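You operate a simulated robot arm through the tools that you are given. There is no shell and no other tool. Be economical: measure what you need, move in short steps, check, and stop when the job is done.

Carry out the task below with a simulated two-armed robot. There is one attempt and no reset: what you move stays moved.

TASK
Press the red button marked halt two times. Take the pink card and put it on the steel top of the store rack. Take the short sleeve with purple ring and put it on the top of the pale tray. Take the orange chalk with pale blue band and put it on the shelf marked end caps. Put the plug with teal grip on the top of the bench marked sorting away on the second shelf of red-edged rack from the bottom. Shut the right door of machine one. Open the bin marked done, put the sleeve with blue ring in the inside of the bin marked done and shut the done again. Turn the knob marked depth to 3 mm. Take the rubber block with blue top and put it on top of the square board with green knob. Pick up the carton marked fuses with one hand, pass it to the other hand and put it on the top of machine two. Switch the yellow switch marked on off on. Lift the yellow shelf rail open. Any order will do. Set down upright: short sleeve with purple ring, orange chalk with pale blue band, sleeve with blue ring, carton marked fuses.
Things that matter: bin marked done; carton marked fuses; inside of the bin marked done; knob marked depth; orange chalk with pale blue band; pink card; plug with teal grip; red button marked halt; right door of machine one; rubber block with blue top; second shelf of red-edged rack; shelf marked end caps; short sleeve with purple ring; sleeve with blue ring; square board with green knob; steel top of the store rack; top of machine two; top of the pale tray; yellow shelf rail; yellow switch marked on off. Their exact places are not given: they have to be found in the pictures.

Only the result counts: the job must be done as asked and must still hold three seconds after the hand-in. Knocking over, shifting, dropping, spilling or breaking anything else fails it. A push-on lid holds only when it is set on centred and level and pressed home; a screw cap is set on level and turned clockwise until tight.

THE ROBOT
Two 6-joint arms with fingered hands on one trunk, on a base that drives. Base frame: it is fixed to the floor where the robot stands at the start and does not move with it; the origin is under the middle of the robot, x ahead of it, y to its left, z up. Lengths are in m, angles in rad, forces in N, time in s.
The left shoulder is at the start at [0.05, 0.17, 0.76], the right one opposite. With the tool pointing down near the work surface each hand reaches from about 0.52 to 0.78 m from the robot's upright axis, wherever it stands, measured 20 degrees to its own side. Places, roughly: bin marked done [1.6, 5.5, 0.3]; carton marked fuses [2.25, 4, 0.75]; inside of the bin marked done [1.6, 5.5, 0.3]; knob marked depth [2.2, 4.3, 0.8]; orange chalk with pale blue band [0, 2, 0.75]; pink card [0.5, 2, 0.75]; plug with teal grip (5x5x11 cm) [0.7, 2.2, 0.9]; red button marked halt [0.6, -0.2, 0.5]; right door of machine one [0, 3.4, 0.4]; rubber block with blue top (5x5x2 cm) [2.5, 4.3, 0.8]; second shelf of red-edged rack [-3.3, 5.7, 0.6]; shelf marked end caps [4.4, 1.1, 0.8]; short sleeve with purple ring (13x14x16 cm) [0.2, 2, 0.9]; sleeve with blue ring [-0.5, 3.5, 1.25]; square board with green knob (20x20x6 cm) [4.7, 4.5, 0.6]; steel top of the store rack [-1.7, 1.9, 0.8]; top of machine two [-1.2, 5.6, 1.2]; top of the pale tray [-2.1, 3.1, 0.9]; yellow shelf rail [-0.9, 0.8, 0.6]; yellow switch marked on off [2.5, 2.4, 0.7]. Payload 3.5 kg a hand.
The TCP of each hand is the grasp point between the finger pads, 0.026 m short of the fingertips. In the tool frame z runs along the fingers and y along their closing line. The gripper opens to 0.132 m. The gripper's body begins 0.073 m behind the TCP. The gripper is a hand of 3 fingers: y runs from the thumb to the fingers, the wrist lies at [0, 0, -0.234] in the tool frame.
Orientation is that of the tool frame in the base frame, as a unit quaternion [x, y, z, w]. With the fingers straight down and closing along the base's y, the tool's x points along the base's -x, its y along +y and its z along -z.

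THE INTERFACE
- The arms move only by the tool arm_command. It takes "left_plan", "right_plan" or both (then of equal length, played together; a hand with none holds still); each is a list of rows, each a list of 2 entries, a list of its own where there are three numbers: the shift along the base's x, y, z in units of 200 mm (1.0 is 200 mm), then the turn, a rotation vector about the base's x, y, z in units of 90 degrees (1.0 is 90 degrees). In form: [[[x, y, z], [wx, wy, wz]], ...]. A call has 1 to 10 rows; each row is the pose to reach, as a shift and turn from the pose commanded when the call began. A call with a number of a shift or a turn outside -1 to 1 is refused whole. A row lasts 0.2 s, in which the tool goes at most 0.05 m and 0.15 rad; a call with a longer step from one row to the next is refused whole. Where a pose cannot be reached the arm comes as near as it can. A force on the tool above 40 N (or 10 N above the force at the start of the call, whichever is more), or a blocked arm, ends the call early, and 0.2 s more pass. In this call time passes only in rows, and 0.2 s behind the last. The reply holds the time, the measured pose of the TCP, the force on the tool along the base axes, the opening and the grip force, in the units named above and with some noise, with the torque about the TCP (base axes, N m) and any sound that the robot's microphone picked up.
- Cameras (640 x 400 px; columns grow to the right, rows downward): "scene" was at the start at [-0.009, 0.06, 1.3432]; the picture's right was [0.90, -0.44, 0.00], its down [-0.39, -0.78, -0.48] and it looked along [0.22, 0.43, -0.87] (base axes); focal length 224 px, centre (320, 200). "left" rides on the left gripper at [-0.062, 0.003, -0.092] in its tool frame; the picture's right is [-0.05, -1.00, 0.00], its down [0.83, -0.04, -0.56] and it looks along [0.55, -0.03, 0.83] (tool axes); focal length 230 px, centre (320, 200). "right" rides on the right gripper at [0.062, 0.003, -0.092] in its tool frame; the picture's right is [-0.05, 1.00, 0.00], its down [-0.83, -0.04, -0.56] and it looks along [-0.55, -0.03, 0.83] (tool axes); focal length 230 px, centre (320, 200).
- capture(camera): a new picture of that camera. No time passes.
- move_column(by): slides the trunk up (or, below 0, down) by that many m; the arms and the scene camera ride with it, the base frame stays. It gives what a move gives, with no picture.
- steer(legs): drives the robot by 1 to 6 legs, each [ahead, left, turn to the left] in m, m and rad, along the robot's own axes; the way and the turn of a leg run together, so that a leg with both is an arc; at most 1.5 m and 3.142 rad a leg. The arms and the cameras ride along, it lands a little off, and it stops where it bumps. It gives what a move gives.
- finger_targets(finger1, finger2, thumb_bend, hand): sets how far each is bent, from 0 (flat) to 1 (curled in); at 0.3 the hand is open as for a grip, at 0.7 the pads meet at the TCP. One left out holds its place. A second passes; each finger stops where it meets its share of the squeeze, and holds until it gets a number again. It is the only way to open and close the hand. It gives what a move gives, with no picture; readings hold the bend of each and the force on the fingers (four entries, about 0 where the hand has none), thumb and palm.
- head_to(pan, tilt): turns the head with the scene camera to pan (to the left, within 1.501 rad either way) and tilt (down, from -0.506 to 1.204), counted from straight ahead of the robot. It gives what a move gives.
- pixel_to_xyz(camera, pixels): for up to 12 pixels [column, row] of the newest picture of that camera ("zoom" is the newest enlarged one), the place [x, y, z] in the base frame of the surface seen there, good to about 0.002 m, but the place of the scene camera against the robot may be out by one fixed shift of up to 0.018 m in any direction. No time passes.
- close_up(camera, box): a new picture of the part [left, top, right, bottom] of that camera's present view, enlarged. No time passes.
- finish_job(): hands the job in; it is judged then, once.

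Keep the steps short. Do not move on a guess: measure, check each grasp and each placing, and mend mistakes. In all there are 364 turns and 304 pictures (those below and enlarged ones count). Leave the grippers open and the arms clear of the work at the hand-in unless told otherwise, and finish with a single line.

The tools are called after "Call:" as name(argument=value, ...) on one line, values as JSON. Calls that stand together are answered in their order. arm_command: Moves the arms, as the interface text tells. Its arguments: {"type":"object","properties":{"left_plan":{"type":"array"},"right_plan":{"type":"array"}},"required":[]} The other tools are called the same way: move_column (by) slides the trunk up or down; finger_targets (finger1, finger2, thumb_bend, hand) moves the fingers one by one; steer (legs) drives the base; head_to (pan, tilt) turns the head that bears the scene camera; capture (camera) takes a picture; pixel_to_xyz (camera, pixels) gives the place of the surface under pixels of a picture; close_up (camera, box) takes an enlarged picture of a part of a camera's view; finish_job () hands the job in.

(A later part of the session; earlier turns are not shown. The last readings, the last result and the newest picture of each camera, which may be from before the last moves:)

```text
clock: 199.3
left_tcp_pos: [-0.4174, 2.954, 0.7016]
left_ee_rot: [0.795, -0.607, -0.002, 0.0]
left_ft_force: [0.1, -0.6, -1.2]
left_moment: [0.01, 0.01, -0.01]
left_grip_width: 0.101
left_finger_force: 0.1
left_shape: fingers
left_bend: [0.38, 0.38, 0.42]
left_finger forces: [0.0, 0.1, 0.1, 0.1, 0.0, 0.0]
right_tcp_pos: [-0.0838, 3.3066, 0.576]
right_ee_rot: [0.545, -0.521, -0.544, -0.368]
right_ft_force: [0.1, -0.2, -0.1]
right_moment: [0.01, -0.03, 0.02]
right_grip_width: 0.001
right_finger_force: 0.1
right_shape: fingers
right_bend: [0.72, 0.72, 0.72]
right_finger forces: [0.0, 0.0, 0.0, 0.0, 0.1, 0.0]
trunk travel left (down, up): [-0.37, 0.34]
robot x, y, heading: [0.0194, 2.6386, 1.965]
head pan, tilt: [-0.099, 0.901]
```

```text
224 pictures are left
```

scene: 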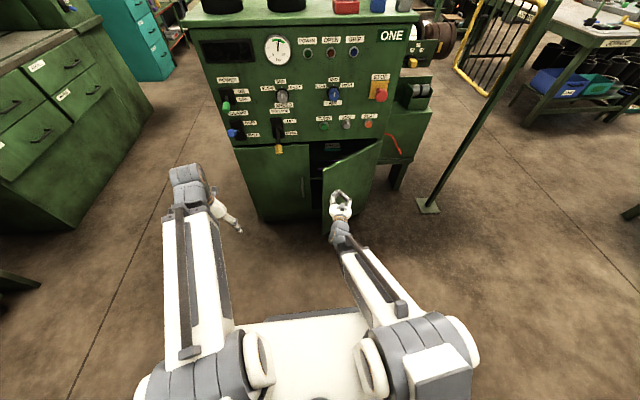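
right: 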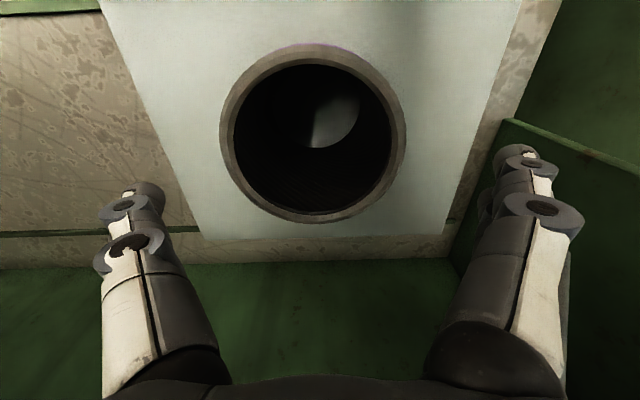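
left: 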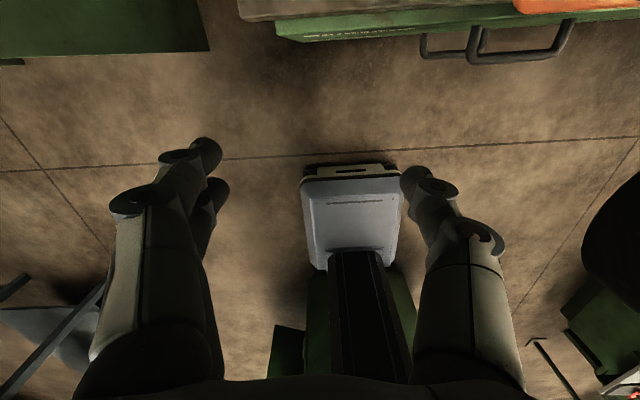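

The door is swinging. I'll continue along the arc, then press it home.

Call:
steer(legs=[[0.0975, 0.065, 0], [0.09, 0.02, 0]])

Call:
capture(camera="scene")

```text
clock: 201.3
left_tcp_pos: [-0.5693, 3.0947, 0.7024]
left_ee_rot: [0.796, -0.605, -0.001, -0.001]
left_ft_force: [-0.5, -0.5, 0.2]
left_moment: [0.0, -0.01, -0.02]
left_grip_width: 0.101
left_finger_force: 0.0
left_shape: fingers
left_bend: [0.38, 0.38, 0.42]
left_finger forces: [0.0, 0.0, 0.1, 0.0, 0.0, 0.0]
right_tcp_pos: [-0.2367, 3.4487, 0.5752]
right_ee_rot: [0.545, -0.52, -0.545, -0.369]
right_ft_force: [0.1, 0.0, -0.3]
right_moment: [0.01, 0.02, 0.01]
right_grip_width: 0.0007
right_finger_force: 0.2
right_shape: fingers
right_bend: [0.72, 0.72, 0.72]
right_finger forces: [0.1, 0.1, 0.0, 0.0, 0.0, 0.0]
trunk travel left (down, up): [-0.37, 0.34]
robot x, y, heading: [-0.1344, 2.783, 1.966]
head pan, tilt: [-0.099, 0.901]
```

```text
223 pictures are left
```

scene: 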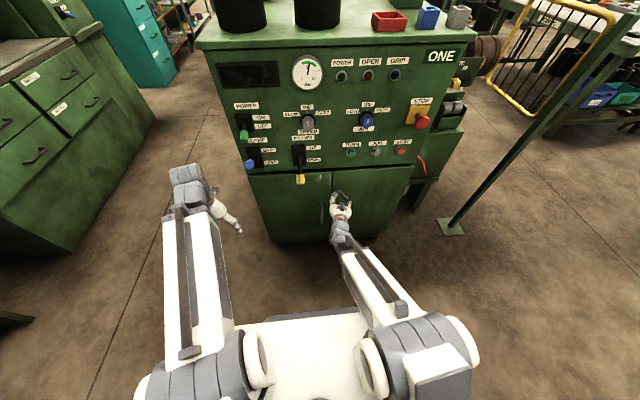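

Almost shut. I'll press ahead with the arm in small steps until it meets resistance.

Call:
arm_command(right_plan=[[[-0.0154, 0.037, 0], [0, 0, 0]], [[-0.031, 0.074, 0], [0, 0, 0]], [[-0.046, 0.111, 0], [0, 0, 0]], [[-0.062, 0.148, 0], [0, 0, 0]], [[-0.077, 0.185, 0], [0, 0, 0]], [[-0.092, 0.222, 0], [0, 0, 0]], [[-0.108, 0.259, 0], [0, 0, 0]]])

Call:
capture(camera="scene")

```text
clock: 202.3
left_tcp_pos: [-0.5685, 3.095, 0.7025]
left_ee_rot: [0.796, -0.606, -0.002, 0.0]
left_ft_force: [-0.9, -0.1, 0.8]
left_moment: [-0.01, -0.01, 0.03]
left_grip_width: 0.1009
left_finger_force: 0.0
left_shape: fingers
left_bend: [0.38, 0.38, 0.42]
left_finger forces: [0.1, 0.1, 0.0, 0.0, 0.0, 0.0]
right_tcp_pos: [-0.2472, 3.4732, 0.5751]
right_ee_rot: [0.545, -0.521, -0.544, -0.369]
right_ft_force: [7.4, -19.4, 4.5]
right_moment: [0.21, 0.01, -0.2]
right_grip_width: 0.0005
right_finger_force: 12.2
right_shape: fingers
right_bend: [0.72, 0.73, 0.73]
right_finger forces: [0.0, 8.0, 0.1, 0.0, 16.2, 0.0]
trunk travel left (down, up): [-0.37, 0.34]
robot x, y, heading: [-0.1338, 2.7813, 1.962]
head pan, tilt: [-0.099, 0.901]
stopped in row 4 (right hand): the force on the tool passed its limit at 50 N (the readings are from after the stop); the commanded pose is now the measured one
```

```text
222 pictures are left
```

scene: 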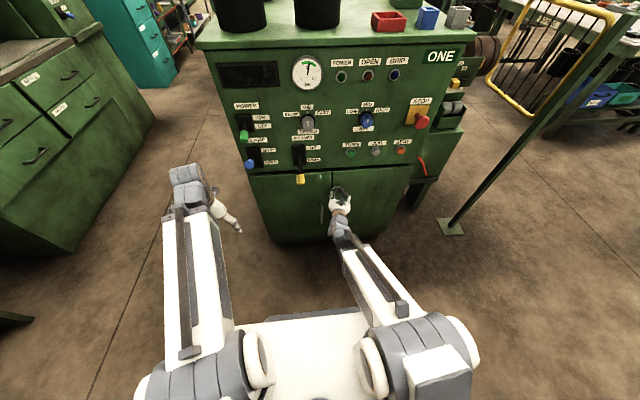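

The door is flush. I'll retract the fist, back off, verify the door by zoom, and bring the right tool back to pointing down.

Call:
arm_command(right_plan=[[[0.08, -0.19, 0], [0, 0, 0]], [[0.15, -0.36, 0], [0, 0, 0]]])

Call:
steer(legs=[[-0.2, 0, 0]])

Call:
arm_command(right_plan=[[[0, 0, 0.1], [-0.087, -0.036, 0]], [[0, 0, 0.2], [-0.175, -0.073, 0]], [[0, 0, 0.3], [-0.262, -0.109, 0]], [[0, 0, 0.4], [-0.35, -0.146, 0]], [[0, 0, 0.5], [-0.437, -0.182, 0]], [[0, 0, 0.6], [-0.525, -0.218, 0]], [[0, 0, 0.7], [-0.612, -0.255, 0]], [[0, 0, 0.8], [-0.7, -0.291, 0]], [[0, 0, 0.9], [-0.787, -0.328, 0]], [[0, 0, 1], [-0.85, -0.354, 0]]])

Call:
close_up(camera="scene", box=[220, 120, 460, 260])

```text
clock: 202.9
left_tcp_pos: [-0.5693, 3.0959, 0.7023]
left_ee_rot: [0.796, -0.605, -0.002, 0.0]
left_ft_force: [-0.5, 0.5, -0.4]
left_moment: [0.0, 0.0, 0.0]
left_grip_width: 0.1013
left_finger_force: 0.0
left_shape: fingers
left_bend: [0.38, 0.38, 0.42]
left_finger forces: [0.1, 0.1, 0.0, 0.2, 0.1, 0.0]
right_tcp_pos: [-0.218, 3.3993, 0.5721]
right_ee_rot: [0.546, -0.521, -0.543, -0.368]
right_ft_force: [-0.3, -0.1, 0.2]
right_moment: [0.04, 0.02, 0.0]
right_grip_width: 0.001
right_finger_force: 0.2
right_shape: fingers
right_bend: [0.72, 0.72, 0.72]
right_finger forces: [0.1, 0.0, 0.0, 0.0, 0.0, 0.0]
trunk travel left (down, up): [-0.37, 0.34]
robot x, y, heading: [-0.135, 2.7814, 1.965]
head pan, tilt: [-0.099, 0.901]
```

```text
clock: 204.5
left_tcp_pos: [-0.4923, 2.9127, 0.702]
left_ee_rot: [0.797, -0.605, -0.002, -0.001]
left_ft_force: [-0.2, -0.5, -0.1]
left_moment: [-0.02, -0.02, 0.0]
left_grip_width: 0.1011
left_finger_force: 0.0
left_shape: fingers
left_bend: [0.38, 0.38, 0.42]
left_finger forces: [0.0, 0.1, 0.0, 0.0, 0.0, 0.0]
right_tcp_pos: [-0.1435, 3.2183, 0.5724]
right_ee_rot: [0.546, -0.521, -0.543, -0.367]
right_ft_force: [-1.0, 0.4, -0.8]
right_moment: [0.0, -0.01, -0.02]
right_grip_width: 0.0009
right_finger_force: 0.1
right_shape: fingers
right_bend: [0.72, 0.72, 0.72]
right_finger forces: [0.0, 0.0, 0.0, 0.0, 0.0, 0.0]
trunk travel left (down, up): [-0.37, 0.34]
robot x, y, heading: [-0.0623, 2.6018, 1.967]
head pan, tilt: [-0.099, 0.901]
```

```text
clock: 206.7
left_tcp_pos: [-0.4932, 2.9135, 0.7024]
left_ee_rot: [0.796, -0.605, 0.0, -0.002]
left_ft_force: [0.8, 0.9, -0.6]
left_moment: [0.01, 0.01, 0.02]
left_grip_width: 0.101
left_finger_force: 0.1
left_shape: fingers
left_bend: [0.38, 0.38, 0.42]
left_finger forces: [0.0, 0.0, 0.1, 0.1, 0.0, 0.0]
right_tcp_pos: [-0.1442, 3.2193, 0.7716]
right_ee_rot: [0.772, -0.629, 0.051, -0.074]
right_ft_force: [0.3, -0.1, -1.1]
right_moment: [0.01, 0.0, 0.03]
right_grip_width: 0.0007
right_finger_force: 0.0
right_shape: fingers
right_bend: [0.72, 0.72, 0.72]
right_finger forces: [0.1, 0.0, 0.0, 0.0, 0.1, 0.0]
right hand out of reach, approached as far as the arm can: row 1, 2, 3, 4, 5
trunk travel left (down, up): [-0.37, 0.34]
robot x, y, heading: [-0.0578, 2.5994, 1.968]
head pan, tilt: [-0.099, 0.901]
```

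```text
2.67 times, centred on (340, 190) of scene
```

zoom: 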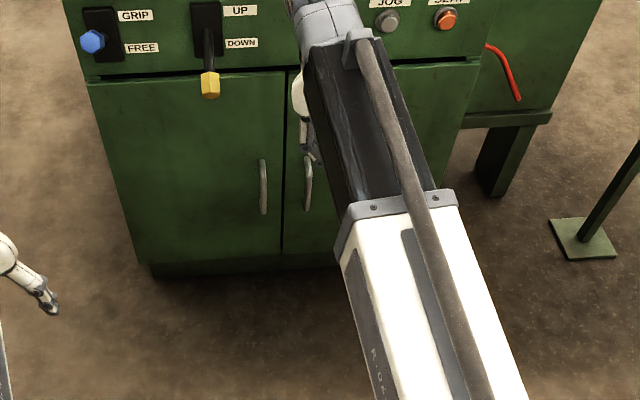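

The door is shut. Now the blue-ring sleeve on machine one: raise the trunk, and swing the left hand up with its closing line turned along the machine's depth (neighbour sleeves are close on the sides).

Call:
move_column(by=0.33)

Call:
arm_command(left_plan=[[[0, 0, 0.1], [0, 0, -0.095]], [[0, 0, 0.2], [0, 0, -0.19]], [[0, 0, 0.3], [0, 0, -0.285]], [[0, 0, 0.4], [0, 0, -0.38]], [[0, 0, 0.5], [0, 0, -0.475]], [[0, 0, 0.6], [0, 0, -0.57]], [[0, 0, 0.7], [0, 0, -0.665]], [[0, 0, 0.8], [0, 0, -0.76]], [[0, 0, 0.9], [0, 0, -0.855]], [[0, 0, 1], [0, 0, -0.95]]])

Call:
arm_command(left_plan=[[[0, 0, 0.2], [0, 0, -0.05]], [[0, 0, 0.4], [0, 0, -0.05]], [[0, 0, 0.6], [0, 0, -0.05]], [[0, 0, 0.8], [0, 0, -0.05]]])

Call:
finger_targets(hand="left", finger1=0.12, finger2=0.12, thumb_bend=0.12)

```text
clock: 209.9
left_tcp_pos: [-0.493, 2.9135, 1.0321]
left_ee_rot: [0.796, -0.605, -0.001, -0.001]
left_ft_force: [1.0, 0.3, 0.3]
left_moment: [-0.02, 0.02, 0.02]
left_grip_width: 0.1012
left_finger_force: 0.1
left_shape: fingers
left_bend: [0.38, 0.38, 0.42]
left_finger forces: [0.0, 0.0, 0.1, 0.1, 0.1, 0.0]
right_tcp_pos: [-0.1453, 3.2191, 1.1022]
right_ee_rot: [0.772, -0.63, 0.05, -0.075]
right_ft_force: [0.8, 0.7, 0.5]
right_moment: [0.03, 0.02, 0.02]
right_grip_width: 0.0008
right_finger_force: 0.0
right_shape: fingers
right_bend: [0.72, 0.72, 0.72]
right_finger forces: [0.0, 0.0, 0.0, 0.0, 0.0, 0.1]
trunk travel left (down, up): [-0.7, 0.01]
robot x, y, heading: [-0.0551, 2.5977, 1.971]
head pan, tilt: [-0.099, 0.901]
```

```text
clock: 212.1
left_tcp_pos: [-0.5067, 2.9306, 1.1945]
left_ee_rot: [-0.173, 0.985, 0.007, -0.001]
left_ft_force: [-0.5, -0.1, -0.7]
left_moment: [0.01, 0.01, -0.04]
left_grip_width: 0.1008
left_finger_force: 0.0
left_shape: fingers
left_bend: [0.38, 0.38, 0.42]
left_finger forces: [0.0, 0.0, 0.1, 0.1, 0.0, 0.0]
left hand out of reach, approached as far as the arm can: row 8, 9, 10
right_tcp_pos: [-0.1442, 3.2198, 1.103]
right_ee_rot: [0.772, -0.63, 0.049, -0.075]
right_ft_force: [-0.1, -0.5, -0.1]
right_moment: [0.02, -0.01, 0.02]
right_grip_width: 0.0009
right_finger_force: 0.0
right_shape: fingers
right_bend: [0.72, 0.72, 0.72]
right_finger forces: [0.0, 0.0, 0.0, 0.0, 0.0, 0.0]
trunk travel left (down, up): [-0.7, 0.01]
robot x, y, heading: [-0.0594, 2.5996, 1.97]
head pan, tilt: [-0.099, 0.901]
```

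```text
clock: 213.1
left_tcp_pos: [-0.5256, 2.9591, 1.2077]
left_ee_rot: [-0.135, 0.991, 0.003, 0.0]
left_ft_force: [0.9, -0.5, -0.2]
left_moment: [-0.01, 0.01, -0.03]
left_grip_width: 0.1011
left_finger_force: 0.0
left_shape: fingers
left_bend: [0.38, 0.38, 0.42]
left_finger forces: [0.0, 0.0, 0.1, 0.1, 0.0, 0.1]
left hand out of reach, approached as far as the arm can: row 1, 2, 3, 4
right_tcp_pos: [-0.1434, 3.2195, 1.1018]
right_ee_rot: [0.772, -0.629, 0.05, -0.075]
right_ft_force: [0.1, -0.9, 0.0]
right_moment: [0.04, 0.0, 0.01]
right_grip_width: 0.0009
right_finger_force: 0.0
right_shape: fingers
right_bend: [0.72, 0.72, 0.72]
right_finger forces: [0.0, 0.0, 0.0, 0.0, 0.1, 0.1]
trunk travel left (down, up): [-0.7, 0.01]
robot x, y, heading: [-0.0555, 2.6016, 1.967]
head pan, tilt: [-0.099, 0.901]
```

```text
clock: 214.1
left_tcp_pos: [-0.5259, 2.9586, 1.209]
left_ee_rot: [-0.137, 0.991, 0.003, 0.0]
left_ft_force: [-0.2, -0.2, 0.0]
left_moment: [-0.01, 0.03, 0.03]
left_grip_width: 0.1682
left_finger_force: 0.0
left_shape: fingers
left_bend: [0.12, 0.12, 0.12]
left_finger forces: [0.0, 0.0, 0.0, 0.0, 0.0, 0.0]
right_tcp_pos: [-0.1443, 3.2197, 1.1022]
right_ee_rot: [0.772, -0.629, 0.05, -0.075]
right_ft_force: [0.1, -0.1, -0.2]
right_moment: [-0.01, 0.0, 0.02]
right_grip_width: 0.0009
right_finger_force: 0.0
right_shape: fingers
right_bend: [0.72, 0.72, 0.72]
right_finger forces: [0.0, 0.1, 0.0, 0.0, 0.0, 0.0]
trunk travel left (down, up): [-0.7, 0.01]
robot x, y, heading: [-0.054, 2.6035, 1.966]
head pan, tilt: [-0.099, 0.901]
```

The height is limited close in. I'll test how high the hand gets further out by moving it ahead and up.

Call:
arm_command(left_plan=[[[-0.05, 0.15, 0.1], [0, 0, 0]], [[-0.1, 0.3, 0.25], [0, 0, 0]], [[-0.15, 0.45, 0.4], [0, 0, 0]], [[-0.15, 0.5, 0.6], [0, 0, 0]], [[-0.15, 0.5, 0.8], [0, 0, 0]], [[-0.15, 0.5, 1], [0, 0, 0]]])

```text
clock: 215.5
left_tcp_pos: [-0.5817, 3.097, 1.3294]
left_ee_rot: [-0.136, 0.99, 0.038, -0.017]
left_ft_force: [-0.8, -0.5, 0.0]
left_moment: [-0.01, 0.01, -0.01]
left_grip_width: 0.1688
left_finger_force: 0.2
left_shape: fingers
left_bend: [0.12, 0.12, 0.12]
left_finger forces: [0.1, 0.1, 0.0, 0.0, 0.0, 0.0]
left hand out of reach, approached as far as the arm can: row 1, 2, 3, 4, 5, 6
right_tcp_pos: [-0.1436, 3.2185, 1.1025]
right_ee_rot: [0.772, -0.63, 0.05, -0.075]
right_ft_force: [0.6, 0.1, 0.9]
right_moment: [0.0, -0.02, -0.02]
right_grip_width: 0.0007
right_finger_force: 0.1
right_shape: fingers
right_bend: [0.72, 0.72, 0.72]
right_finger forces: [0.0, 0.0, 0.0, 0.0, 0.0, 0.0]
trunk travel left (down, up): [-0.7, 0.01]
robot x, y, heading: [-0.0586, 2.5999, 1.962]
head pan, tilt: [-0.099, 0.901]
```

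Call:
arm_command(left_plan=[[[0, 0, 0.1], [0, 0, 0]], [[0, 0, 0.2], [0, 0, 0]], [[0, 0, 0.3], [0, 0, 0]], [[0, 0, 0.4], [0, 0, 0]]])

Call:
head_to(pan=0.1, tilt=0.5)

Call:
capture(camera="scene")

Call:
capture(camera="left")

```text
clock: 216.5
left_tcp_pos: [-0.5801, 3.0923, 1.356]
left_ee_rot: [-0.136, 0.989, 0.058, -0.026]
left_ft_force: [-0.3, 0.5, 0.2]
left_moment: [0.03, -0.03, 0.04]
left_grip_width: 0.1687
left_finger_force: 0.1
left_shape: fingers
left_bend: [0.12, 0.12, 0.12]
left_finger forces: [0.0, 0.1, 0.0, 0.0, 0.0, 0.0]
left hand out of reach, approached as far as the arm can: row 1, 2, 3, 4
right_tcp_pos: [-0.1446, 3.2199, 1.1018]
right_ee_rot: [0.773, -0.629, 0.049, -0.075]
right_ft_force: [0.3, -0.7, -0.3]
right_moment: [0.0, -0.01, -0.01]
right_grip_width: 0.0008
right_finger_force: 0.1
right_shape: fingers
right_bend: [0.72, 0.72, 0.72]
right_finger forces: [0.0, 0.1, 0.0, 0.1, 0.0, 0.1]
trunk travel left (down, up): [-0.7, 0.01]
robot x, y, heading: [-0.0613, 2.6017, 1.969]
head pan, tilt: [-0.099, 0.901]
```

```text
clock: 217.4
left_tcp_pos: [-0.5803, 3.0918, 1.3559]
left_ee_rot: [-0.136, 0.989, 0.057, -0.026]
left_ft_force: [-0.9, -0.9, -0.1]
left_moment: [0.0, 0.01, 0.04]
left_grip_width: 0.1688
left_finger_force: 0.2
left_shape: fingers
left_bend: [0.12, 0.12, 0.12]
left_finger forces: [0.0, 0.1, 0.1, 0.1, 0.0, 0.0]
right_tcp_pos: [-0.1451, 3.2191, 1.1014]
right_ee_rot: [0.772, -0.629, 0.05, -0.075]
right_ft_force: [0.0, -0.5, 0.2]
right_moment: [0.03, 0.0, 0.02]
right_grip_width: 0.0009
right_finger_force: 0.1
right_shape: fingers
right_bend: [0.72, 0.72, 0.72]
right_finger forces: [0.0, 0.0, 0.0, 0.0, 0.0, 0.1]
trunk travel left (down, up): [-0.7, 0.01]
robot x, y, heading: [-0.0578, 2.5994, 1.97]
head pan, tilt: [0.099, 0.499]
```

```text
220 pictures are left
```

scene: 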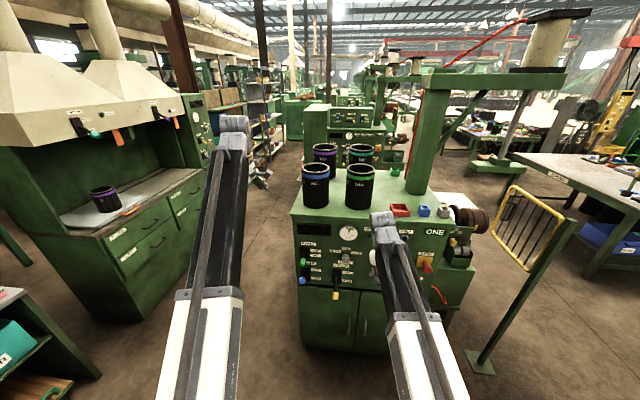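

```text
219 pictures are left
```

left: 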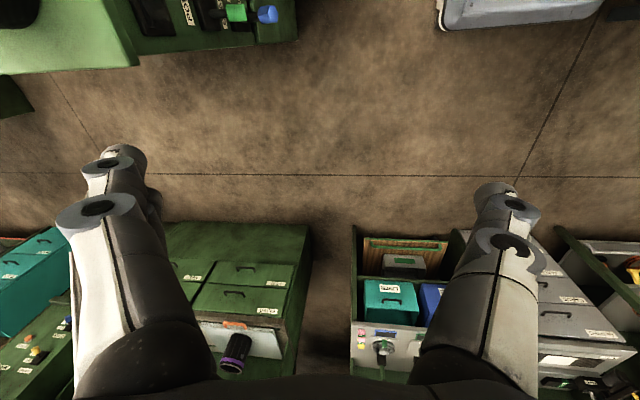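

Call:
close_up(camera="scene", box=[270, 130, 430, 240])

Call:
pixel_to_xyz(camera="scene", pixels=[[302, 170], [329, 169], [315, 166], [315, 178], [315, 205], [346, 169], [374, 170], [360, 175], [325, 148], [361, 148], [300, 206], [340, 212]])

```text
3.64 times, centred on (350, 185) of scene
```

zoom: 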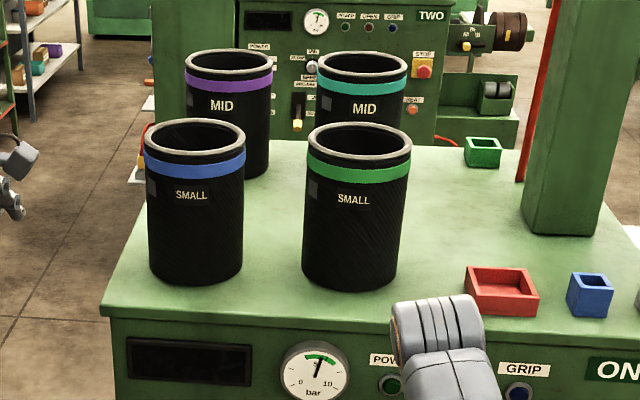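

```text
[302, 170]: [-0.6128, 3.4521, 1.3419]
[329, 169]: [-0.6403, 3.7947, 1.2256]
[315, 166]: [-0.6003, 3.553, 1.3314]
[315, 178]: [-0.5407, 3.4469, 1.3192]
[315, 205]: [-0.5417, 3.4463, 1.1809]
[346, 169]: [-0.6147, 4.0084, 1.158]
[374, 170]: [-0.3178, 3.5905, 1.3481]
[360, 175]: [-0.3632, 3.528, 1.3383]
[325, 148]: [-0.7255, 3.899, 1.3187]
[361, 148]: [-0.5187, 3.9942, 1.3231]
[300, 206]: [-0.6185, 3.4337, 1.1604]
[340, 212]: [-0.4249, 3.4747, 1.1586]
```

The sleeve centre is about (-0.57,3.50), rim z≈1.335, ∅≈0.12. With the fingers straddling front-to-back I can slide in from its left side. First I'll tuck the right hand back, clear of the machine.

Call:
arm_command(right_plan=[[[0.13, -0.1, 0], [0, 0, 0]], [[0.27, -0.21, 0], [0, 0, 0]], [[0.4, -0.32, 0], [0, 0, 0]], [[0.54, -0.42, 0], [0, 0, 0]], [[0.68, -0.53, 0], [0, 0, 0]], [[0.81, -0.635, 0], [0, 0, 0]]])

Call:
steer(legs=[[0.26, 0, 0]])

Call:
capture(camera="left")

Call:
capture(camera="scene")

```text
clock: 218.8
left_tcp_pos: [-0.5804, 3.0917, 1.3558]
left_ee_rot: [-0.136, 0.989, 0.057, -0.026]
left_ft_force: [-0.6, 0.7, 0.5]
left_moment: [0.0, 0.03, -0.03]
left_grip_width: 0.1686
left_finger_force: 0.1
left_shape: fingers
left_bend: [0.12, 0.12, 0.12]
left_finger forces: [0.0, 0.0, 0.0, 0.0, 0.0, 0.0]
right_tcp_pos: [0.0122, 3.1161, 1.1099]
right_ee_rot: [0.772, -0.629, 0.051, -0.074]
right_ft_force: [0.2, -1.1, -0.1]
right_moment: [-0.03, 0.01, 0.0]
right_grip_width: 0.0007
right_finger_force: 0.1
right_shape: fingers
right_bend: [0.72, 0.72, 0.72]
right_finger forces: [0.0, 0.0, 0.0, 0.1, 0.0, 0.0]
right hand out of reach, approached as far as the arm can: row 6
trunk travel left (down, up): [-0.7, 0.01]
robot x, y, heading: [-0.0569, 2.5984, 1.976]
head pan, tilt: [0.099, 0.499]
```

```text
clock: 220.7
left_tcp_pos: [-0.6831, 3.3324, 1.3554]
left_ee_rot: [-0.137, 0.989, 0.057, -0.027]
left_ft_force: [0.3, 0.1, 0.1]
left_moment: [-0.03, -0.03, -0.04]
left_grip_width: 0.1686
left_finger_force: 0.0
left_shape: fingers
left_bend: [0.12, 0.12, 0.12]
left_finger forces: [0.0, 0.1, 0.0, 0.1, 0.1, 0.0]
right_tcp_pos: [-0.0912, 3.357, 1.1099]
right_ee_rot: [0.773, -0.628, 0.051, -0.074]
right_ft_force: [0.4, 1.1, -0.1]
right_moment: [-0.01, 0.0, 0.01]
right_grip_width: 0.0007
right_finger_force: 0.1
right_shape: fingers
right_bend: [0.72, 0.72, 0.72]
right_finger forces: [0.0, 0.0, 0.0, 0.1, 0.0, 0.1]
trunk travel left (down, up): [-0.7, 0.01]
robot x, y, heading: [-0.1569, 2.8398, 1.973]
head pan, tilt: [0.099, 0.499]
```

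```text
217 pictures are left
```

left: 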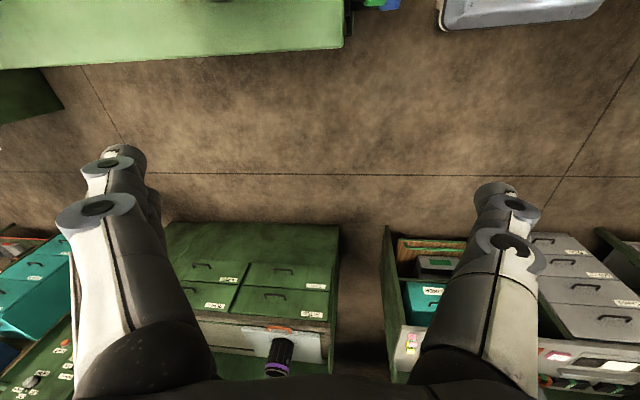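

```text
216 pictures are left
```

scene: 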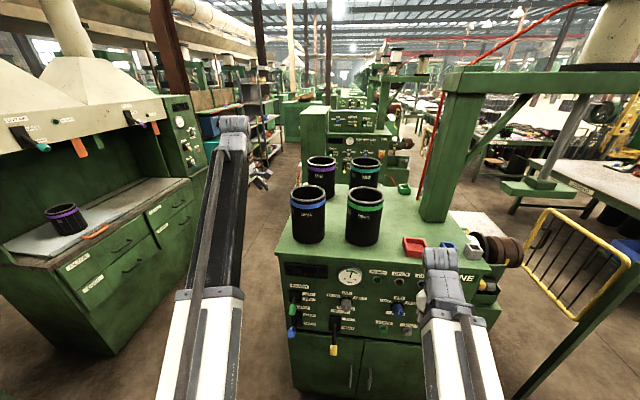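

Call:
close_up(camera="scene", box=[270, 150, 400, 260])

Call:
pixel_to_xyz(camera="scene", pixels=[[291, 196], [325, 194], [308, 199], [308, 187], [308, 207], [308, 242], [347, 198], [363, 209], [322, 162], [300, 208], [318, 206]])

```text
3.64 times, centred on (335, 205) of scene
```

zoom: 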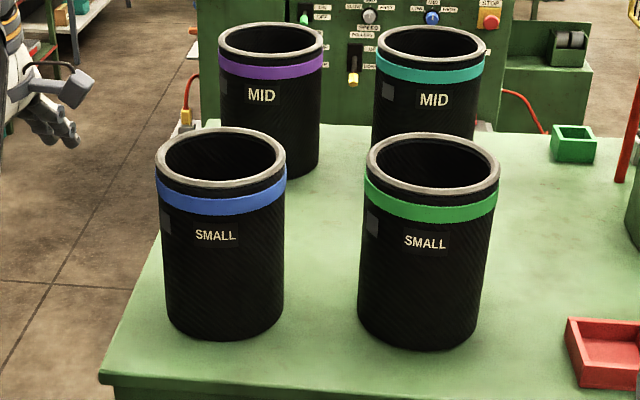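

```text
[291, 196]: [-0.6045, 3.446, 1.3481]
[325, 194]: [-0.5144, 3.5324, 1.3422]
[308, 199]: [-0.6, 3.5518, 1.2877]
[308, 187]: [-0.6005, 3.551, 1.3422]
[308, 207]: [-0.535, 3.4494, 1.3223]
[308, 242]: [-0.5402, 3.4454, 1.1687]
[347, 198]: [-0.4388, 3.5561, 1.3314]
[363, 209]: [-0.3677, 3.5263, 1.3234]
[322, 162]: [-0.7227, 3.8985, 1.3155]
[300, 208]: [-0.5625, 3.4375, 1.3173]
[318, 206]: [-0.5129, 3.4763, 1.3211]
```

Sleeve centre ≈(-0.565,3.495), rim z≈1.335. I'll lower to TCP 1.315 with the tilt corrected and move ahead 0.10, staying left of the sleeve.

Call:
arm_command(left_plan=[[[0, 0, -0.1], [-0.034, -0.022, 0]], [[-0.05, 0.12, -0.2], [-0.067, -0.044, 0]], [[-0.13, 0.3, -0.2], [-0.067, -0.044, 0.04]], [[-0.204, 0.478, -0.2], [-0.067, -0.044, 0.08]]])

Call:
capture(camera="scene")

Call:
capture(camera="left")

```text
clock: 221.7
left_tcp_pos: [-0.6724, 3.3519, 1.2873]
left_ee_rot: [-0.199, 0.98, 0.007, -0.006]
left_ft_force: [0.1, 0.9, 0.0]
left_moment: [-0.02, 0.01, -0.01]
left_grip_width: 0.1686
left_finger_force: 0.1
left_shape: fingers
left_bend: [0.12, 0.12, 0.12]
left_finger forces: [0.0, 0.0, 0.1, 0.1, 0.1, 0.1]
left hand out of reach, approached as far as the arm can: row 1, 2, 3, 4
right_tcp_pos: [-0.0904, 3.3559, 1.1099]
right_ee_rot: [0.773, -0.629, 0.049, -0.074]
right_ft_force: [0.7, -0.4, -0.8]
right_moment: [-0.01, -0.02, 0.03]
right_grip_width: 0.0011
right_finger_force: 0.1
right_shape: fingers
right_bend: [0.72, 0.72, 0.72]
right_finger forces: [0.0, 0.0, 0.0, 0.1, 0.0, 0.0]
trunk travel left (down, up): [-0.7, 0.01]
robot x, y, heading: [-0.1615, 2.8369, 1.971]
head pan, tilt: [0.099, 0.499]
```

```text
214 pictures are left
```

scene: 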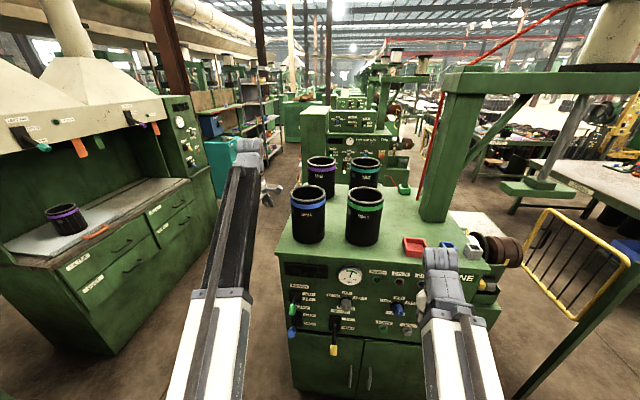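

```text
213 pictures are left
```

left: 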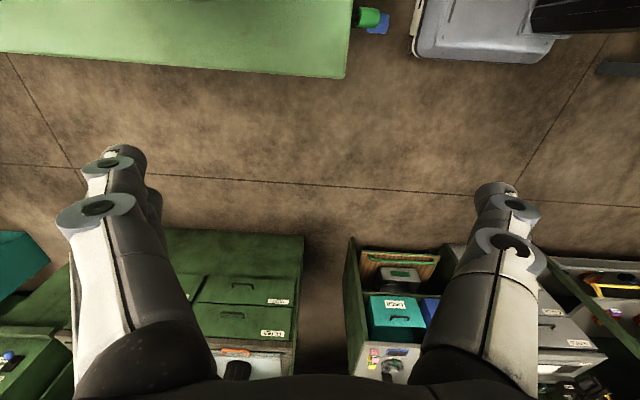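

The arm is at the end of its reach at this height. I'll raise the right fist above the machine's top, then drive 0.13 m closer.

Call:
arm_command(right_plan=[[[0, 0, 0.15], [0, 0, 0]], [[0, 0, 0.3], [0, 0, 0]], [[0, 0, 0.45], [0, 0, 0]], [[0, 0, 0.6], [0, 0, 0]]])

Call:
capture(camera="scene")

```text
clock: 222.7
left_tcp_pos: [-0.6728, 3.3512, 1.2896]
left_ee_rot: [-0.198, 0.98, 0.007, -0.006]
left_ft_force: [-0.1, -0.5, 0.3]
left_moment: [0.01, 0.03, 0.0]
left_grip_width: 0.1685
left_finger_force: 0.0
left_shape: fingers
left_bend: [0.12, 0.12, 0.12]
left_finger forces: [0.0, 0.1, 0.1, 0.0, 0.1, 0.0]
right_tcp_pos: [-0.0866, 3.3736, 1.1935]
right_ee_rot: [0.773, -0.628, 0.048, -0.077]
right_ft_force: [-0.3, 0.0, 1.1]
right_moment: [0.0, -0.02, 0.0]
right_grip_width: 0.0009
right_finger_force: 0.0
right_shape: fingers
right_bend: [0.72, 0.72, 0.72]
right_finger forces: [0.0, 0.1, 0.1, 0.1, 0.1, 0.0]
right hand out of reach, approached as far as the arm can: row 3, 4
trunk travel left (down, up): [-0.7, 0.01]
robot x, y, heading: [-0.1557, 2.8398, 1.968]
head pan, tilt: [0.099, 0.499]
```

```text
212 pictures are left
```

scene: 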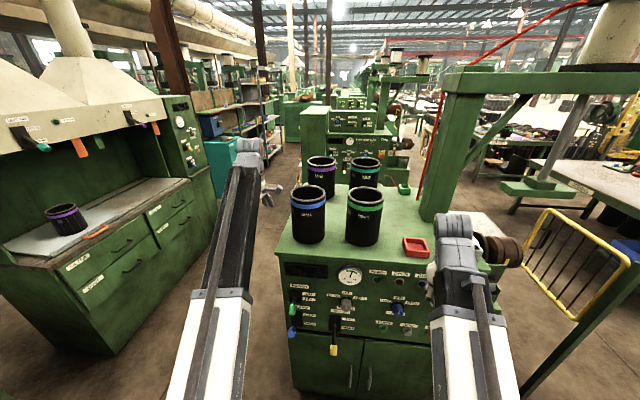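

Call:
steer(legs=[[0.125, 0, 0]])

Call:
pixel_to_xyz(camera="scene", pixels=[[291, 196]])

```text
clock: 223.9
left_tcp_pos: [-0.7237, 3.4703, 1.2873]
left_ee_rot: [-0.199, 0.98, 0.007, -0.005]
left_ft_force: [0.6, 0.5, -0.5]
left_moment: [0.03, -0.02, -0.01]
left_grip_width: 0.1686
left_finger_force: 0.0
left_shape: fingers
left_bend: [0.12, 0.12, 0.12]
left_finger forces: [0.0, 0.1, 0.0, 0.1, 0.0, 0.0]
right_tcp_pos: [-0.137, 3.4914, 1.193]
right_ee_rot: [0.772, -0.629, 0.049, -0.077]
right_ft_force: [0.1, 0.7, 0.0]
right_moment: [-0.01, -0.04, -0.02]
right_grip_width: 0.001
right_finger_force: 0.0
right_shape: fingers
right_bend: [0.72, 0.72, 0.72]
right_finger forces: [0.0, 0.1, 0.1, 0.0, 0.0, 0.1]
trunk travel left (down, up): [-0.7, 0.01]
robot x, y, heading: [-0.2086, 2.9583, 1.969]
head pan, tilt: [0.099, 0.499]
```

```text
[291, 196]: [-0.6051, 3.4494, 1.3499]
```

I'll set the height and depth first, then slide right over the sleeve.

Call:
arm_command(left_plan=[[[0.0745, -0.178, 0.14], [0, 0, 0]], [[0.25, -0.102, 0.14], [0, 0, 0]], [[0.43, -0.027, 0.14], [0, 0, 0]]])

Call:
capture(camera="scene")

Call:
capture(camera="left")

```text
clock: 224.7
left_tcp_pos: [-0.6414, 3.4751, 1.2873]
left_ee_rot: [-0.199, 0.98, 0.018, -0.009]
left_ft_force: [-0.7, 0.4, -0.2]
left_moment: [0.0, 0.01, 0.02]
left_grip_width: 0.169
left_finger_force: 0.0
left_shape: fingers
left_bend: [0.12, 0.12, 0.12]
left_finger forces: [0.0, 0.0, 0.1, 0.1, 0.0, 0.0]
left hand out of reach, approached as far as the arm can: row 1, 2, 3
right_tcp_pos: [-0.1366, 3.4902, 1.194]
right_ee_rot: [0.773, -0.628, 0.047, -0.077]
right_ft_force: [-0.9, -1.3, 0.1]
right_moment: [0.0, 0.03, 0.02]
right_grip_width: 0.0007
right_finger_force: 0.0
right_shape: fingers
right_bend: [0.72, 0.72, 0.72]
right_finger forces: [0.0, 0.1, 0.0, 0.0, 0.0, 0.0]
trunk travel left (down, up): [-0.7, 0.01]
robot x, y, heading: [-0.2088, 2.9579, 1.977]
head pan, tilt: [0.099, 0.499]
```

```text
211 pictures are left
```

scene: 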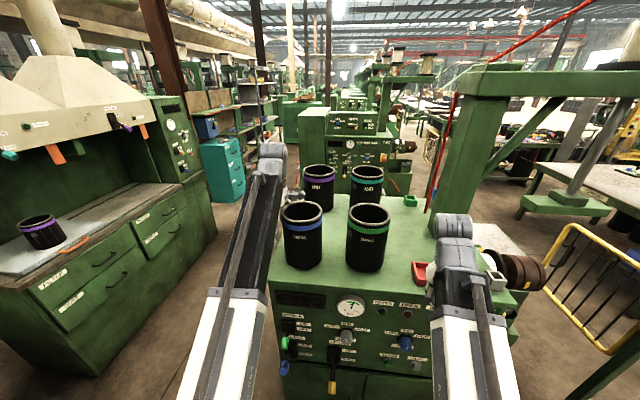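

```text
210 pictures are left
```

left: 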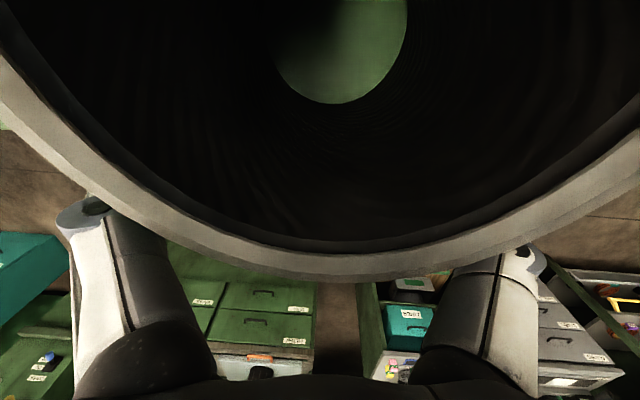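

The palm clears the rim; the roots may be tight, so I'll open the fingers fully flat, then slide the remaining 78 mm right.

Call:
finger_targets(hand="left", finger1=0.0, finger2=0.0, thumb_bend=0.0)

Call:
arm_command(left_plan=[[[0.12, 0.03, 0.0], [0, 0, 0]], [[0.25, 0.065, 0.0], [0, 0, 0]], [[0.38, 0.1, 0], [0, 0, 0]]])

Call:
capture(camera="left")

Call:
close_up(camera="scene", box=[220, 120, 420, 290])

```text
clock: 225.7
left_tcp_pos: [-0.6422, 3.4746, 1.2865]
left_ee_rot: [-0.199, 0.98, 0.019, -0.01]
left_ft_force: [-0.1, -0.3, -0.5]
left_moment: [0.03, 0.01, 0.02]
left_grip_width: 0.1844
left_finger_force: 0.1
left_shape: fingers
left_bend: [0.0, 0.0, 0.0]
left_finger forces: [0.0, 0.0, 0.0, 0.0, 0.0, 0.0]
right_tcp_pos: [-0.1353, 3.4911, 1.1924]
right_ee_rot: [0.772, -0.629, 0.048, -0.077]
right_ft_force: [-0.5, 0.0, 0.1]
right_moment: [0.0, 0.01, 0.02]
right_grip_width: 0.0009
right_finger_force: 0.0
right_shape: fingers
right_bend: [0.72, 0.72, 0.72]
right_finger forces: [0.0, 0.1, 0.0, 0.0, 0.0, 0.1]
trunk travel left (down, up): [-0.7, 0.01]
robot x, y, heading: [-0.21, 2.956, 1.972]
head pan, tilt: [0.099, 0.499]
```

```text
clock: 226.2
left_tcp_pos: [-0.6271, 3.4865, 1.2837]
left_ee_rot: [-0.206, 0.978, 0.017, -0.012]
left_ft_force: [-8.5, -4.1, 15.6]
left_moment: [0.5, -0.64, 0.05]
left_grip_width: 0.1869
left_finger_force: 9.3
left_shape: fingers
left_bend: [0.0, 0.0, 0.0]
left_finger forces: [10.8, 0.1, 0.0, 0.0, 7.9, 0.0]
left hand out of reach, approached as far as the arm can: row 1, 2
right_tcp_pos: [-0.138, 3.4905, 1.1929]
right_ee_rot: [0.773, -0.628, 0.048, -0.075]
right_ft_force: [-0.1, 1.0, 1.4]
right_moment: [-0.01, 0.01, -0.02]
right_grip_width: 0.0009
right_finger_force: 0.1
right_shape: fingers
right_bend: [0.72, 0.72, 0.72]
right_finger forces: [0.1, 0.0, 0.0, 0.0, 0.0, 0.1]
trunk travel left (down, up): [-0.7, 0.01]
robot x, y, heading: [-0.2061, 2.9566, 1.971]
head pan, tilt: [0.099, 0.499]
stopped in row 2 (left hand): the force on the tool passed its limit at 49 N (the readings are from after the stop); the commanded pose is now the measured one
```

```text
209 pictures are left
```

left: 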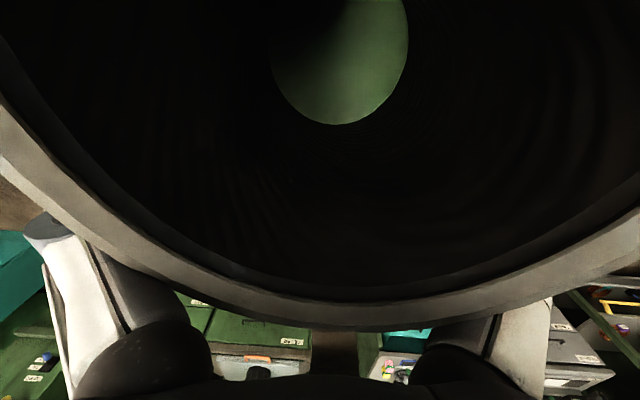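

```text
2.35 times, centred on (320, 205) of scene
```

zoom: 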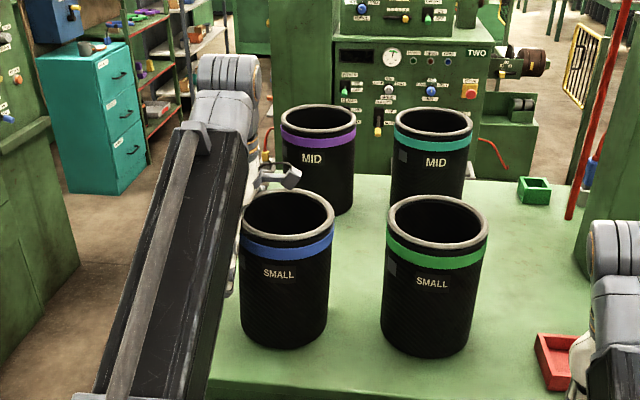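

The finger roots bind on the rim at this height. I'll back out to the left, turn the hand back so it closes sideways, and approach at 45° from front-above instead.

Call:
arm_command(left_plan=[[[-0.2, -0.08, 0.0], [0, 0, 0]], [[-0.4, -0.16, 0.0], [0, 0, 0]], [[-0.5, -0.3, 0.0], [0, 0, 0]], [[-0.5, -0.5, 0.0], [0, 0, 0]], [[-0.4, -0.75, 0.0], [0, 0, 0]], [[-0.3, -0.99, 0.0], [0, 0, 0]]])

Call:
steer(legs=[[-0.2, 0, 0]])

Call:
arm_command(left_plan=[[[0, 0, 0], [0, 0, 0.095]], [[0, 0, 0], [0, 0, 0.19]], [[0, 0, 0], [0, 0, 0.285]], [[0, 0, 0], [0, 0, 0.38]], [[0, 0, 0], [0, 0, 0.475]], [[0, 0, 0], [0, 0, 0.57]], [[0, 0, 0], [0, 0, 0.665]], [[0, 0, 0], [0, 0, 0.76]], [[0, 0, 0], [0, 0, 0.855]], [[0, 0, 0], [0, 0, 0.95]]])

Call:
capture(camera="scene")

```text
refused: row 5 steps farther than a row can; nothing moved
```

```text
clock: 227.0
left_tcp_pos: [-0.623, 3.4722, 1.2872]
left_ee_rot: [-0.209, 0.978, 0.023, -0.014]
left_ft_force: [-4.6, 0.4, 4.9]
left_moment: [0.2, -0.3, 0.26]
left_grip_width: 0.1856
left_finger_force: 3.4
left_shape: fingers
left_bend: [0.0, 0.0, 0.0]
left_finger forces: [6.9, 0.0, 0.0, 0.0, 0.0, 0.0]
right_tcp_pos: [-0.13, 3.4729, 1.1929]
right_ee_rot: [0.774, -0.627, 0.047, -0.075]
right_ft_force: [0.5, -1.1, 0.2]
right_moment: [-0.01, 0.0, -0.03]
right_grip_width: 0.0005
right_finger_force: 0.0
right_shape: fingers
right_bend: [0.72, 0.72, 0.72]
right_finger forces: [0.1, 0.0, 0.1, 0.0, 0.0, 0.1]
trunk travel left (down, up): [-0.7, 0.01]
robot x, y, heading: [-0.2028, 2.9413, 1.974]
head pan, tilt: [0.099, 0.499]
stopped in leg 1: the force on the tool passed its limit at 52 N (the readings are from after the stop); the commanded pose is now the measured one
```

```text
clock: 228.7
left_tcp_pos: [-0.622, 3.4706, 1.2852]
left_ee_rot: [-0.672, 0.74, 0.017, -0.019]
left_ft_force: [1.6, -14.9, 25.6]
left_moment: [0.7, -1.64, -1.03]
left_grip_width: 0.1906
left_finger_force: 11.5
left_shape: fingers
left_bend: [0.0, 0.0, 0.0]
left_finger forces: [0.0, 0.1, 0.1, 0.0, 18.5, 5.0]
left hand out of reach, approached as far as the arm can: row 6, 7, 8
right_tcp_pos: [-0.1298, 3.4715, 1.1945]
right_ee_rot: [0.773, -0.627, 0.046, -0.077]
right_ft_force: [0.2, 0.1, 0.3]
right_moment: [-0.02, 0.01, 0.0]
right_grip_width: 0.0006
right_finger_force: 0.0
right_shape: fingers
right_bend: [0.72, 0.72, 0.72]
right_finger forces: [0.0, 0.1, 0.1, 0.0, 0.1, 0.1]
trunk travel left (down, up): [-0.7, 0.01]
robot x, y, heading: [-0.2037, 2.9436, 1.975]
head pan, tilt: [0.099, 0.499]
stopped in row 8 (left hand): the force on the tool passed its limit at 50 N (the readings are from after the stop); the commanded pose is now the measured one
```

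```text
207 pictures are left
```

scene: 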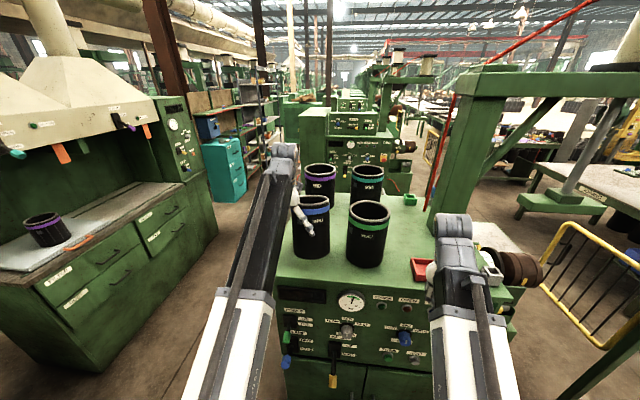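

My first retreat was refused and the later moves pressed against the sleeve; it still stands. I'll look closely before moving.

Call:
close_up(camera="scene", box=[230, 130, 410, 280])

Call:
capture(camera="left")

```text
2.67 times, centred on (320, 205) of scene
```

zoom: 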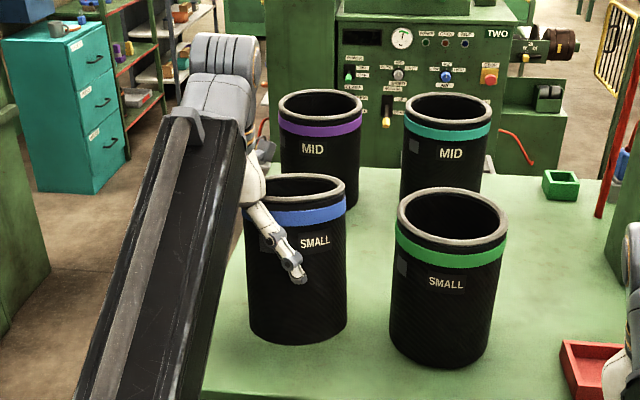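

```text
205 pictures are left
```

left: 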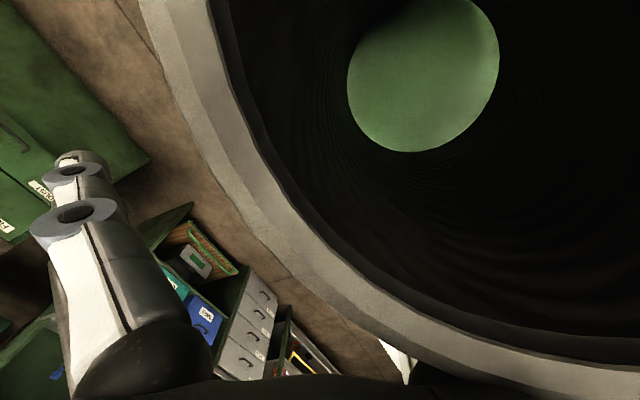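

The thumb is in front of the sleeve, the rest to its left. Moving straight back should free it; I'll do 80 mm by arm and check.

Call:
arm_command(left_plan=[[[0.039, -0.092, 0], [0, 0, 0]], [[0.078, -0.184, 0], [0, 0, 0]], [[0.156, -0.368, 0], [0, 0, 0]]])

Call:
close_up(camera="scene", box=[230, 130, 410, 280])

```text
clock: 229.5
left_tcp_pos: [-0.5995, 3.4154, 1.2511]
left_ee_rot: [-0.673, 0.739, 0.023, -0.019]
left_ft_force: [-0.9, 0.4, 0.6]
left_moment: [0.0, 0.0, 0.06]
left_grip_width: 0.1849
left_finger_force: 0.0
left_shape: fingers
left_bend: [0.0, 0.0, 0.0]
left_finger forces: [0.0, 0.1, 0.0, 0.1, 0.0, 0.1]
left hand out of reach, approached as far as the arm can: row 1, 2, 3
right_tcp_pos: [-0.1314, 3.4755, 1.1925]
right_ee_rot: [0.774, -0.627, 0.049, -0.077]
right_ft_force: [0.0, -0.1, -0.5]
right_moment: [-0.01, -0.02, 0.04]
right_grip_width: 0.0008
right_finger_force: 0.1
right_shape: fingers
right_bend: [0.72, 0.72, 0.72]
right_finger forces: [0.0, 0.0, 0.0, 0.0, 0.0, 0.1]
trunk travel left (down, up): [-0.7, 0.01]
robot x, y, heading: [-0.2013, 2.9415, 1.969]
head pan, tilt: [0.099, 0.499]
```

```text
2.67 times, centred on (320, 205) of scene
```

zoom: 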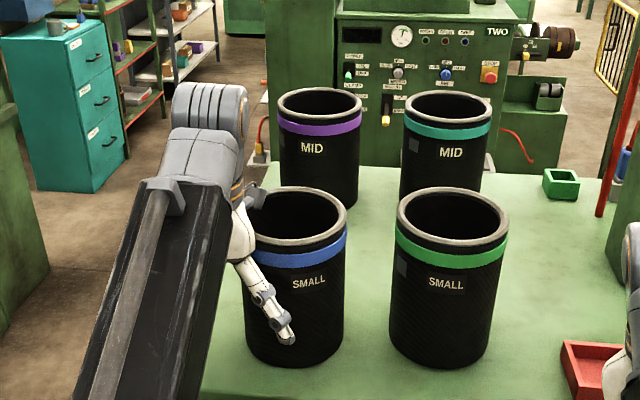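

Free of contact. I'll drive straight back 0.2 m.

Call:
steer(legs=[[-0.2, 0, 0]])

Call:
capture(camera="scene")

```text
clock: 231.1
left_tcp_pos: [-0.5217, 3.2301, 1.254]
left_ee_rot: [-0.673, 0.739, 0.023, -0.018]
left_ft_force: [0.1, -1.0, -0.2]
left_moment: [0.05, -0.01, 0.0]
left_grip_width: 0.185
left_finger_force: 0.1
left_shape: fingers
left_bend: [0.0, 0.0, 0.0]
left_finger forces: [0.1, 0.0, 0.0, 0.0, 0.0, 0.0]
right_tcp_pos: [-0.0533, 3.2899, 1.1937]
right_ee_rot: [0.773, -0.627, 0.047, -0.076]
right_ft_force: [0.6, -0.5, 0.3]
right_moment: [0.03, 0.04, -0.01]
right_grip_width: 0.0008
right_finger_force: 0.1
right_shape: fingers
right_bend: [0.72, 0.72, 0.72]
right_finger forces: [0.0, 0.1, 0.0, 0.0, 0.0, 0.0]
trunk travel left (down, up): [-0.7, 0.01]
robot x, y, heading: [-0.1229, 2.7611, 1.98]
head pan, tilt: [0.099, 0.499]
```

```text
203 pictures are left
```

scene: 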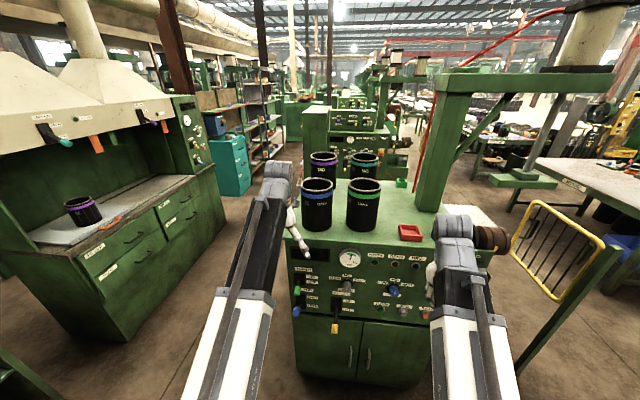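

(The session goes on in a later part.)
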